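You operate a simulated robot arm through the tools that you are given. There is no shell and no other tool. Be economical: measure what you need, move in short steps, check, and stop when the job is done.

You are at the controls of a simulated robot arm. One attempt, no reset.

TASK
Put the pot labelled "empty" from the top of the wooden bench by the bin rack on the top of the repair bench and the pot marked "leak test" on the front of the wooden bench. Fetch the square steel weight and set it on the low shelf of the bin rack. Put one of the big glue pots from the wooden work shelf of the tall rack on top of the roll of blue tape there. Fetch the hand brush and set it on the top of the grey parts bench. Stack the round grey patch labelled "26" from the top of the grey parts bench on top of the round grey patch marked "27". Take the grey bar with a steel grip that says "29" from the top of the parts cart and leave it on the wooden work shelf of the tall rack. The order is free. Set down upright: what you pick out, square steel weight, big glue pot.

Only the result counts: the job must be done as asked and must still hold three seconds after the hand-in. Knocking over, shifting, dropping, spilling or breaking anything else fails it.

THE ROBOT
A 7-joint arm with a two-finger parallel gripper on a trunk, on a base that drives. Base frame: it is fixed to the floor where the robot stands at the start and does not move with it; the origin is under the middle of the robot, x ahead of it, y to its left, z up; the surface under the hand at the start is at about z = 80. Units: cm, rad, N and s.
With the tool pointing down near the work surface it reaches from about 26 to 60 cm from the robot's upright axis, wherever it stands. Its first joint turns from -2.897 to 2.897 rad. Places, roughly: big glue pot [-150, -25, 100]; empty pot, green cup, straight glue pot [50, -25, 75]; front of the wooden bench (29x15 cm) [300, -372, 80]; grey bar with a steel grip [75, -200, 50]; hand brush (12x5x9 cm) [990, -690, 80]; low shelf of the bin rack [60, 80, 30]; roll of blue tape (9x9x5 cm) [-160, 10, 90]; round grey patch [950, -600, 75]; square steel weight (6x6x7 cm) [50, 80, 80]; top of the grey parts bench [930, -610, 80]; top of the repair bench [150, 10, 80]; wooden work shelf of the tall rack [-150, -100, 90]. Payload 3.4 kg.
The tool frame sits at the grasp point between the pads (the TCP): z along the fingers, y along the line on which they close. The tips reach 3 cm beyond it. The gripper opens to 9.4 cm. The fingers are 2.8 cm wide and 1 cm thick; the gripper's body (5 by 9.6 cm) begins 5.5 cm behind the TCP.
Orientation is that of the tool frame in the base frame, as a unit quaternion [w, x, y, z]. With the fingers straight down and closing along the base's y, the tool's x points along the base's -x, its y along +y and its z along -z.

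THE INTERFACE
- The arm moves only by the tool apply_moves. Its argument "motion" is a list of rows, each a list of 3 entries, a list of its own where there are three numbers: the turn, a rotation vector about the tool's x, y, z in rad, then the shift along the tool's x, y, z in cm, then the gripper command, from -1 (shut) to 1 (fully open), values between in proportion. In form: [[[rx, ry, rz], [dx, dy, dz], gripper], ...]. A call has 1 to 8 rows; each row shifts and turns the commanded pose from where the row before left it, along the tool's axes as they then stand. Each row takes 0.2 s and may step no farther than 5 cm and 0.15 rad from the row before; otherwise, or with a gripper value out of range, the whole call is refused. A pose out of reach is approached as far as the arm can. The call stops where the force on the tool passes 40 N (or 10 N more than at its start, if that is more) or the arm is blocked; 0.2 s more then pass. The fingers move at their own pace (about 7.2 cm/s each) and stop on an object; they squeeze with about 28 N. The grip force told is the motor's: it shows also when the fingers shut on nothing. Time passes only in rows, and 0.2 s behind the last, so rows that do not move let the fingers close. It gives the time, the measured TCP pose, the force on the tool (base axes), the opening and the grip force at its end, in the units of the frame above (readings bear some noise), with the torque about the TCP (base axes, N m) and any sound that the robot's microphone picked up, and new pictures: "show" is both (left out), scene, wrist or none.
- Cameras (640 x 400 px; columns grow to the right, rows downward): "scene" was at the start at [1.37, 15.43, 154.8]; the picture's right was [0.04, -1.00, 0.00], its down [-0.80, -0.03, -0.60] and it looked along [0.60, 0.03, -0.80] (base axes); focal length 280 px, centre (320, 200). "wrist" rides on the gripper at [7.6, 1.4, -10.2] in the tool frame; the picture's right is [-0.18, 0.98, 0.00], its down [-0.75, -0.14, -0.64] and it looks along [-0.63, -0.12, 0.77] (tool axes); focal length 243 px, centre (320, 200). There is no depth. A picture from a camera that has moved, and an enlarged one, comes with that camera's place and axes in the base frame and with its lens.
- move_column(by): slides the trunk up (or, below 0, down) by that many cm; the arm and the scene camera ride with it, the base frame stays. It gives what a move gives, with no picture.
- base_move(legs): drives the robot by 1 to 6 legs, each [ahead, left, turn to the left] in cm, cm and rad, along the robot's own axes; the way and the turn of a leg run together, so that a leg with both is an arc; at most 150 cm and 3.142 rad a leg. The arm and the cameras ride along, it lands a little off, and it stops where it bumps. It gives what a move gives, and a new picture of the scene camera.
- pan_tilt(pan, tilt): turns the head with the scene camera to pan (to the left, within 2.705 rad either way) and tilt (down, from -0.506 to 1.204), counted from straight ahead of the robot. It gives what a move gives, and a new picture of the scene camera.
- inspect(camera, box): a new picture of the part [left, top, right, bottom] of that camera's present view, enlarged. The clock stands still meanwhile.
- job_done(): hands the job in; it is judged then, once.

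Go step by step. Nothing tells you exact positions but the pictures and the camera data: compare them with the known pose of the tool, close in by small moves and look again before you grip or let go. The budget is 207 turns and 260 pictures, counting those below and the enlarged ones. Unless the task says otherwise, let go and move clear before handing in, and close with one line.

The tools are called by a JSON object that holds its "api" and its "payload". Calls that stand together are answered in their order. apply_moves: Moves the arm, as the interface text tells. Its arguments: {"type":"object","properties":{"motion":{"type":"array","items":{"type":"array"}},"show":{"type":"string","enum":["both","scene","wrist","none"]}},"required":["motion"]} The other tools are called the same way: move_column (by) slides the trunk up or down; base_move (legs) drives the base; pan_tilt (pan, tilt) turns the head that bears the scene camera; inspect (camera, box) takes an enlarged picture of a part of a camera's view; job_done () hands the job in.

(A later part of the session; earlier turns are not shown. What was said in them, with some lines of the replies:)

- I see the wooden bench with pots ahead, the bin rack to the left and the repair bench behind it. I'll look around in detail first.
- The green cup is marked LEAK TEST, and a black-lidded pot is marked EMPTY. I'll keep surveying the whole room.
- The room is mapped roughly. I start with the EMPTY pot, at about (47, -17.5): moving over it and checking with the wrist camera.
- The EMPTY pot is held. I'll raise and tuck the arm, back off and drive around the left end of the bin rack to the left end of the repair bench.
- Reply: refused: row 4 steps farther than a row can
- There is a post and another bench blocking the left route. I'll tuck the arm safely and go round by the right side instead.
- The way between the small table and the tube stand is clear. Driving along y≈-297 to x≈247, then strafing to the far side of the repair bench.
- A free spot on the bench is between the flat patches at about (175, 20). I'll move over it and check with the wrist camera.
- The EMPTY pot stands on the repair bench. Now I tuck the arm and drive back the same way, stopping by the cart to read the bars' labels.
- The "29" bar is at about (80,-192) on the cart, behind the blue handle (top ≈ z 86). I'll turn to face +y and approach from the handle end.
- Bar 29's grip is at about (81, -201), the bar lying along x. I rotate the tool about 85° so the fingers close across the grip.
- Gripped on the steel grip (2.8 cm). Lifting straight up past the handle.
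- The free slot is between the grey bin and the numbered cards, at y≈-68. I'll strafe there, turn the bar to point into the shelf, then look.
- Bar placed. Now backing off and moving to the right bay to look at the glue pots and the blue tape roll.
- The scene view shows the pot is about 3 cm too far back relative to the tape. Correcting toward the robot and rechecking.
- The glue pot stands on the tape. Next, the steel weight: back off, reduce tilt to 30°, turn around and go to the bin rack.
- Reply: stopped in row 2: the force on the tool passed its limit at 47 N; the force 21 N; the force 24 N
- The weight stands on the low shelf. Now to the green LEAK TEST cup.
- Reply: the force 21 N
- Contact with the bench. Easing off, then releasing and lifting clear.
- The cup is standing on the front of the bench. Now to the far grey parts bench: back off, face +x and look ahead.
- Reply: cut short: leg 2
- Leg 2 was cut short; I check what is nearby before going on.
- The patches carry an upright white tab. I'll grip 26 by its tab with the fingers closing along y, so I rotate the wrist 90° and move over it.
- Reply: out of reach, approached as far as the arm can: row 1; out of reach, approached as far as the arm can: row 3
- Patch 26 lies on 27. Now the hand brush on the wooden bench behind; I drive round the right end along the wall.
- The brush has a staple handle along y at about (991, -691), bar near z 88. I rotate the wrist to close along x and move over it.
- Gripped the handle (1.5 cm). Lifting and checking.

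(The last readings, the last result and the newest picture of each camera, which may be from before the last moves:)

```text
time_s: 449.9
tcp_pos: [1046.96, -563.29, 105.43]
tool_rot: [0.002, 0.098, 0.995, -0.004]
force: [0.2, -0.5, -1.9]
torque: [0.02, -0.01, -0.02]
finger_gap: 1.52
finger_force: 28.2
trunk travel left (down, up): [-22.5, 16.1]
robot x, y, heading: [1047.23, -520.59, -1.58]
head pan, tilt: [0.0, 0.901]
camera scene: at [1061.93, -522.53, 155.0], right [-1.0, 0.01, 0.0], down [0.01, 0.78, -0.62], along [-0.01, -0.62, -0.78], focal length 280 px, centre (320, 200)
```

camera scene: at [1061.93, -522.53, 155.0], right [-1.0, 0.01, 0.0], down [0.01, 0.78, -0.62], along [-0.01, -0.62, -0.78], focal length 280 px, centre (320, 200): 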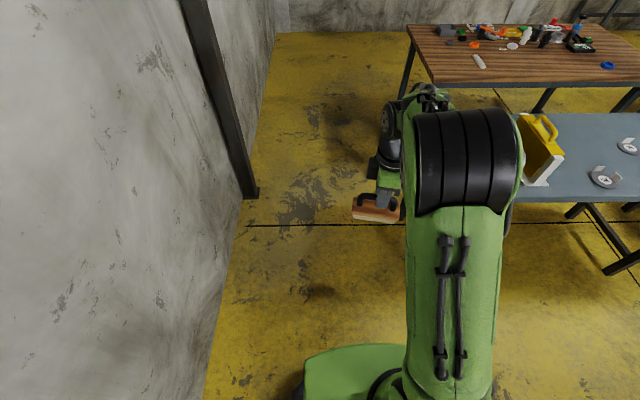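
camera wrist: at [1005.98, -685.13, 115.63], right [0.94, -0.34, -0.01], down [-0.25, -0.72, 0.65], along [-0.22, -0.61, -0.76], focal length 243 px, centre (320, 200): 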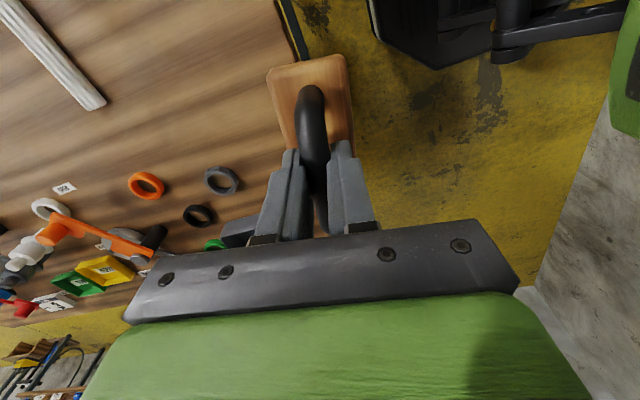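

{"api": "base_move", "payload": {"legs": [[0, -112, 0.008], [14, 0, 0]]}}

{"api": "apply_moves", "payload": {"motion": [[[0, 0, 0], [0, 0, 0], -1]], "show": "wrist"}}

```text
time_s: 456.6
tcp_pos: [935.07, -576.99, 105.3]
tool_rot: [0.001, 0.092, 0.996, -0.002]
force: [-0.7, 0.4, -2.0]
torque: [0.01, -0.01, 0.02]
finger_gap: 1.49
finger_force: 28.3
trunk travel left (down, up): [-22.5, 16.1]
robot x, y, heading: [934.47, -534.05, -1.573]
head pan, tilt: [0.0, 0.901]
camera scene: at [949.63, -535.96, 155.0], right [-1.0, 0.0, 0.0], down [0.0, 0.78, -0.62], along [0.0, -0.62, -0.78], focal length 280 px, centre (320, 200)
```

scene: 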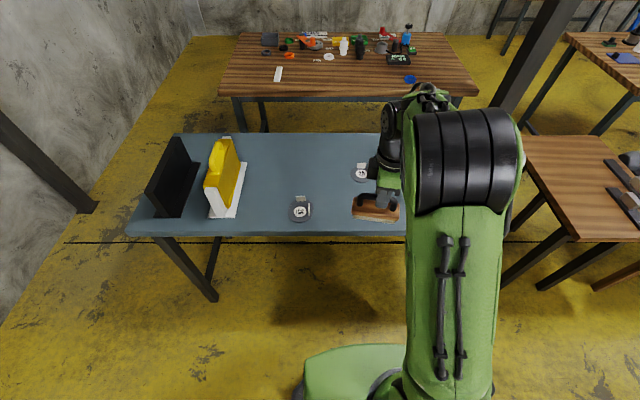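

```text
time_s: 457.0
tcp_pos: [935.07, -576.64, 105.45]
tool_rot: [0.002, 0.092, 0.996, -0.003]
force: [0.5, 0.1, -2.6]
torque: [0.04, 0.02, 0.0]
finger_gap: 1.53
finger_force: 28.1
trunk travel left (down, up): [-22.5, 16.1]
robot x, y, heading: [934.45, -534.08, -1.57]
head pan, tilt: [0.0, 0.901]
camera wrist: at [927.93, -573.89, 115.52], right [0.36, 0.93, -0.01], down [0.71, -0.27, 0.65], along [0.6, -0.24, -0.76], focal length 243 px, centre (320, 200)
```

wrist: 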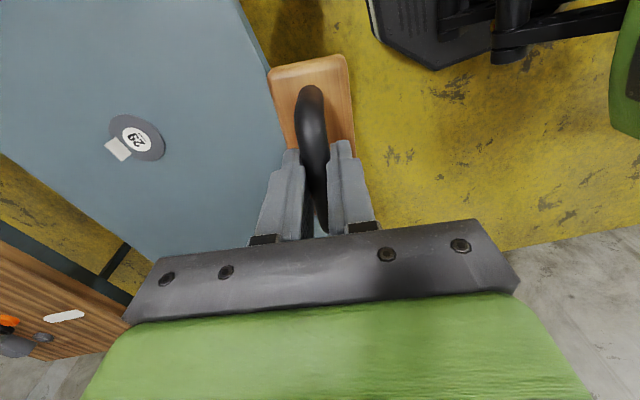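

{"api": "apply_moves", "payload": {"motion": [[[0, 0, 0], [-0.85, -4.6, 0], -1], [[0, 0, 0], [-0.85, -4.6, 0], -1], [[0, 0, 0], [-0.85, -4.6, 0], -1], [[0, 0, 0], [0, 0, 5], -1], [[0, 0, 0], [0, 0, 5], -1], [[0, 0, 0], [0, 0, 4], -1]], "show": "both"}}

```text
time_s: 458.4
tcp_pos: [935.15, -590.83, 91.16]
tool_rot: [0.001, 0.091, 0.996, -0.002]
force: [-0.6, 0.6, -2.0]
torque: [-0.02, 0.04, -0.04]
finger_gap: 1.53
finger_force: 27.7
trunk travel left (down, up): [-22.5, 16.1]
robot x, y, heading: [934.45, -533.97, -1.574]
head pan, tilt: [0.0, 0.901]
camera scene: at [949.66, -535.78, 155.0], right [-1.0, 0.0, 0.0], down [0.0, 0.78, -0.62], along [0.0, -0.62, -0.78], focal length 280 px, centre (320, 200)
camera wrist: at [927.9, -588.1, 101.48], right [0.36, 0.93, -0.01], down [0.71, -0.27, 0.65], along [0.6, -0.24, -0.76], focal length 243 px, centre (320, 200)
```

scene: 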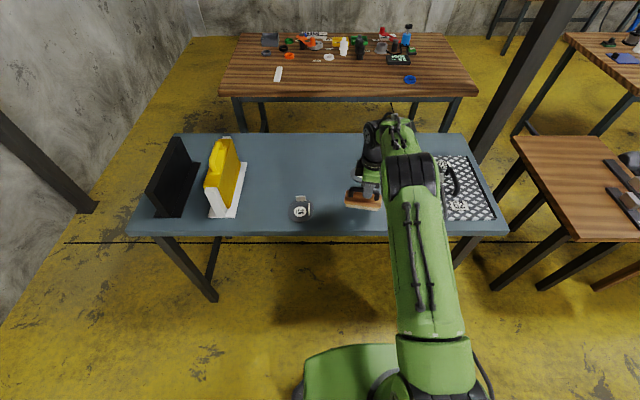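
wrist: 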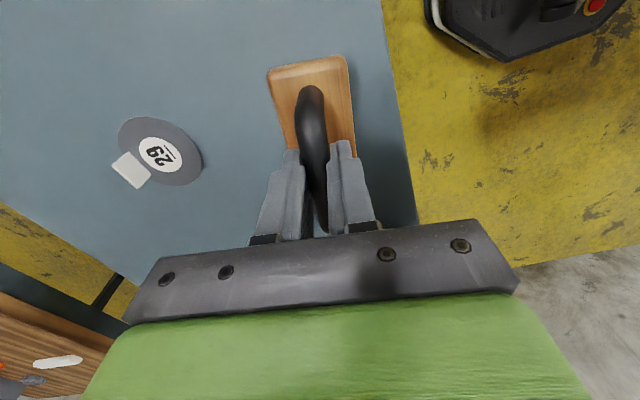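

{"api": "apply_moves", "payload": {"motion": [[[0, 0, 0], [0, 0, 1.5], -1], [[0, 0, 0], [0, 0, 0.8], -1], [[0, 0, 0], [0, 0, 0.3], -1], [[0, 0, 0], [0, 0, 0], -1]], "show": "none"}}

```text
time_s: 459.4
tcp_pos: [935.1, -590.84, 88.8]
tool_rot: [0.002, 0.092, 0.996, -0.002]
force: [-0.4, 0.2, -2.2]
torque: [0.0, 0.03, 0.01]
finger_gap: 1.5
finger_force: 27.7
trunk travel left (down, up): [-22.5, 16.1]
robot x, y, heading: [934.55, -533.82, -1.57]
head pan, tilt: [0.0, 0.901]
```

{"api": "apply_moves", "payload": {"motion": [[[0, 0, 0], [0, 0, 0.3], -1], [[0, 0, 0], [0, 0, 0.2], -1], [[0, 0, 0], [0, 0, 0], -1]], "show": "none"}}

```text
time_s: 460.2
tcp_pos: [935.13, -590.75, 88.25]
tool_rot: [0.001, 0.092, 0.996, -0.003]
force: [0.0, 0.5, -1.5]
torque: [0.0, 0.01, -0.01]
finger_gap: 1.52
finger_force: 28.1
trunk travel left (down, up): [-22.5, 16.1]
robot x, y, heading: [934.58, -533.67, -1.572]
head pan, tilt: [0.0, 0.901]
```

{"api": "apply_moves", "payload": {"motion": [[[0, 0, 0], [0, 0, 0.2], -1], [[0, 0, 0], [0, 0, 0.2], -1], [[0, 0, 0], [0, 0, 0], -1]], "show": "none"}}

```text
time_s: 461.0
tcp_pos: [935.04, -590.88, 87.9]
tool_rot: [0.002, 0.093, 0.996, -0.004]
force: [-0.5, 0.3, -1.7]
torque: [0.06, 0.01, -0.02]
finger_gap: 1.5
finger_force: 28.1
trunk travel left (down, up): [-22.5, 16.1]
robot x, y, heading: [934.38, -534.21, -1.573]
head pan, tilt: [0.0, 0.901]
```

{"api": "apply_moves", "payload": {"motion": [[[0, 0, 0], [0, 0, 0.2], -1], [[0, 0, 0], [0, 0, 0.15], -1], [[0, 0, 0], [0, 0, 0], -1]], "show": "scene"}}

{"api": "inspect", "payload": {"camera": "scene", "box": [320, 160, 420, 230]}}

```text
time_s: 461.8
tcp_pos: [935.04, -590.83, 87.55]
tool_rot: [0.002, 0.092, 0.996, -0.002]
force: [-0.7, -0.2, -1.1]
torque: [0.0, 0.02, -0.01]
finger_gap: 1.49
finger_force: 28.5
trunk travel left (down, up): [-22.5, 16.1]
robot x, y, heading: [934.53, -534.07, -1.574]
head pan, tilt: [0.0, 0.901]
camera scene: at [949.64, -535.77, 155.0], right [-1.0, 0.0, 0.0], down [0.0, 0.78, -0.62], along [0.0, -0.62, -0.78], focal length 280 px, centre (320, 200)
```

scene: 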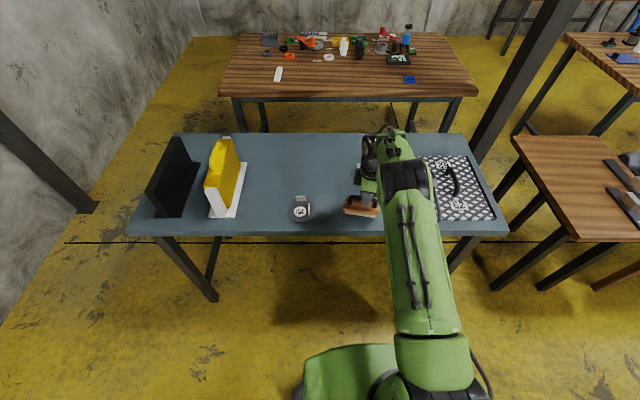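

```text
5.71 times, centred on (370, 195) of scene
camera zoom: at [949.64, -535.77, 155.0], right [-1.0, 0.0, 0.0], down [0.0, 0.78, -0.62], along [0.0, -0.62, -0.78], focal length 1603 px, centre (34, 229)
```

zoom: 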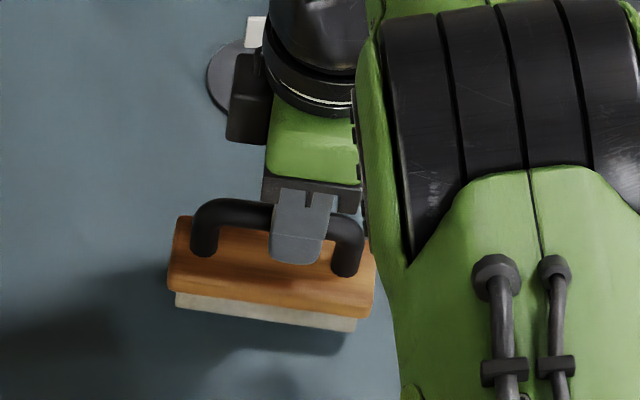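

{"api": "apply_moves", "payload": {"motion": [[[0, 0, 0], [0, 0, 0.2], -1], [[0, 0, 0], [0, 0, 0.2], -1], [[0, 0, 0], [0, 0, 0], -1]], "show": "none"}}

```text
time_s: 462.6
tcp_pos: [935.15, -590.76, 87.16]
tool_rot: [0.002, 0.093, 0.996, -0.003]
force: [0.8, -0.1, -1.4]
torque: [-0.01, -0.02, 0.0]
finger_gap: 1.52
finger_force: 27.9
trunk travel left (down, up): [-22.5, 16.1]
robot x, y, heading: [934.59, -534.17, -1.569]
head pan, tilt: [0.0, 0.901]
```

{"api": "apply_moves", "payload": {"motion": [[[0, 0, 0], [0, 0, 0.25], -1], [[0, 0, 0], [0, 0, 0.25], -1], [[0, 0, 0], [0, 0, 0], -1]], "show": "none"}}

```text
time_s: 463.4
tcp_pos: [935.18, -590.84, 86.59]
tool_rot: [0.002, 0.092, 0.996, -0.003]
force: [0.2, 0.0, -2.1]
torque: [0.0, 0.03, 0.0]
finger_gap: 1.53
finger_force: 28.2
trunk travel left (down, up): [-22.5, 16.1]
robot x, y, heading: [934.42, -533.95, -1.568]
head pan, tilt: [0.0, 0.901]
```

{"api": "apply_moves", "payload": {"motion": [[[0, 0, 0], [0, 0, 0.25], -1], [[0, 0, 0], [0, 0, 0.25], -1], [[0, 0, 0], [0, 0, 0.2], -1], [[0, 0, 0], [0, 0, 0], -1]], "show": "none"}}

{"api": "inspect", "payload": {"camera": "scene", "box": [320, 160, 420, 230]}}

```text
time_s: 464.4
tcp_pos: [935.19, -590.82, 86.4]
tool_rot: [0.001, 0.092, 0.996, -0.009]
force: [-2.3, -3.9, 31.1]
torque: [-0.08, 0.04, 0.1]
finger_gap: 1.5
finger_force: 27.8
trunk travel left (down, up): [-22.5, 16.1]
robot x, y, heading: [934.7, -533.83, -1.564]
head pan, tilt: [0.0, 0.901]
```

```text
5.71 times, centred on (370, 195) of scene
camera zoom: at [949.59, -535.39, 155.03], right [-1.0, 0.0, 0.0], down [0.0, 0.78, -0.62], along [0.0, -0.62, -0.78], focal length 1603 px, centre (34, 229)
```

zoom: 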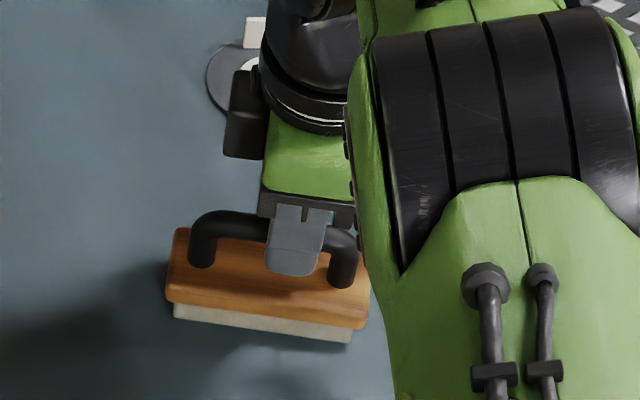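

Contact at z≈86.4. I ease off 0.3, release, and lift clear.

{"api": "apply_moves", "payload": {"motion": [[[0, 0, 0], [0, 0, -0.35], -1], [[0, 0, 0], [0, 0, 0], -0.6], [[0, 0, 0], [0, 0, 0], -0.3], [[0, 0, 0], [0, 0, 0], -0.2], [[0, 0, 0], [0, 0, -3], -0.2], [[0, 0, 0], [0, 0, -5], -0.2], [[0, 0, 0], [0, 0, -5], 0], [[0, 0, 0], [0, 0, -5], 0]], "show": "both"}}

{"api": "inspect", "payload": {"camera": "scene", "box": [260, 140, 440, 250]}}

```text
time_s: 466.2
tcp_pos: [935.2, -590.5, 104.53]
tool_rot: [0.002, 0.093, 0.996, -0.002]
force: [-0.3, -0.1, 0.2]
torque: [0.02, 0.04, 0.01]
finger_gap: 4.72
finger_force: 0.0
trunk travel left (down, up): [-22.5, 16.1]
robot x, y, heading: [934.53, -534.13, -1.572]
head pan, tilt: [0.0, 0.901]
camera scene: at [949.61, -535.7, 155.0], right [-1.0, 0.0, 0.0], down [0.0, 0.78, -0.62], along [0.0, -0.62, -0.78], focal length 280 px, centre (320, 200)
camera wrist: at [927.94, -587.81, 114.6], right [0.36, 0.93, 0.0], down [0.71, -0.27, 0.65], along [0.6, -0.24, -0.76], focal length 243 px, centre (320, 200)
```

scene: 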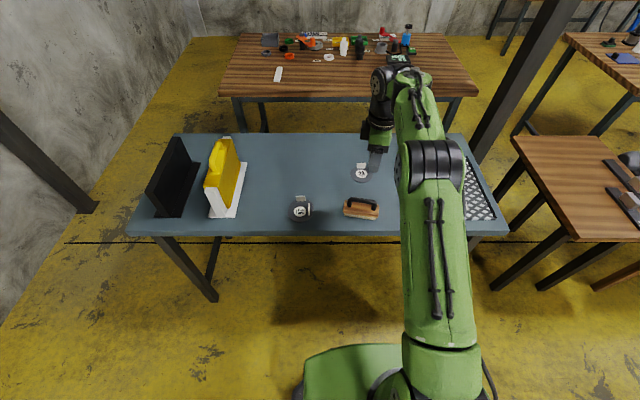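
wrist: 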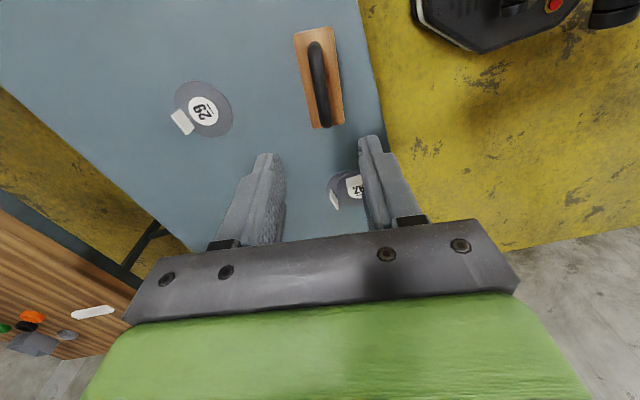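

```text
3.56 times, centred on (350, 195) of scene
camera zoom: at [949.61, -535.7, 155.0], right [-1.0, 0.0, 0.0], down [0.0, 0.78, -0.62], along [0.0, -0.62, -0.78], focal length 997 px, centre (213, 218)
```

zoom: 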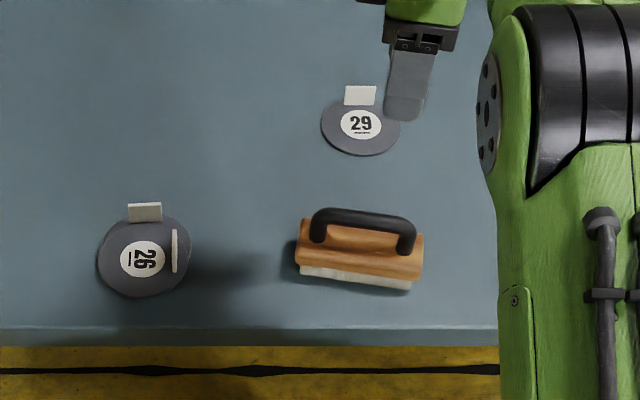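

Everything is in place; I back clear of the bench and hand in.

{"api": "base_move", "payload": {"legs": [[-30, 0, 0]]}}

{"api": "job_done", "payload": {}}

```text
time_s: 468.2
tcp_pos: [935.29, -560.39, 104.48]
tool_rot: [0.002, 0.091, 0.996, -0.004]
force: [0.0, 0.1, -0.4]
torque: [0.01, -0.03, -0.04]
finger_gap: 4.72
finger_force: 0.1
trunk travel left (down, up): [-22.5, 16.1]
robot x, y, heading: [934.52, -503.77, -1.575]
head pan, tilt: [0.0, 0.901]
camera scene: at [949.64, -505.56, 155.0], right [-1.0, 0.0, 0.0], down [0.0, 0.78, -0.62], along [0.0, -0.62, -0.78], focal length 280 px, centre (320, 200)
```

scene: 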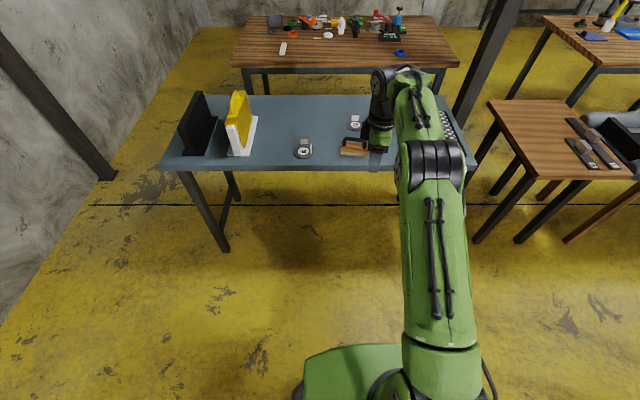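

```text
The job is handed in.
```

All seven items are set down where the task asked, and I handed the job in. One drive leg near the far wall was cut short; the two looks I took found nothing displaced.
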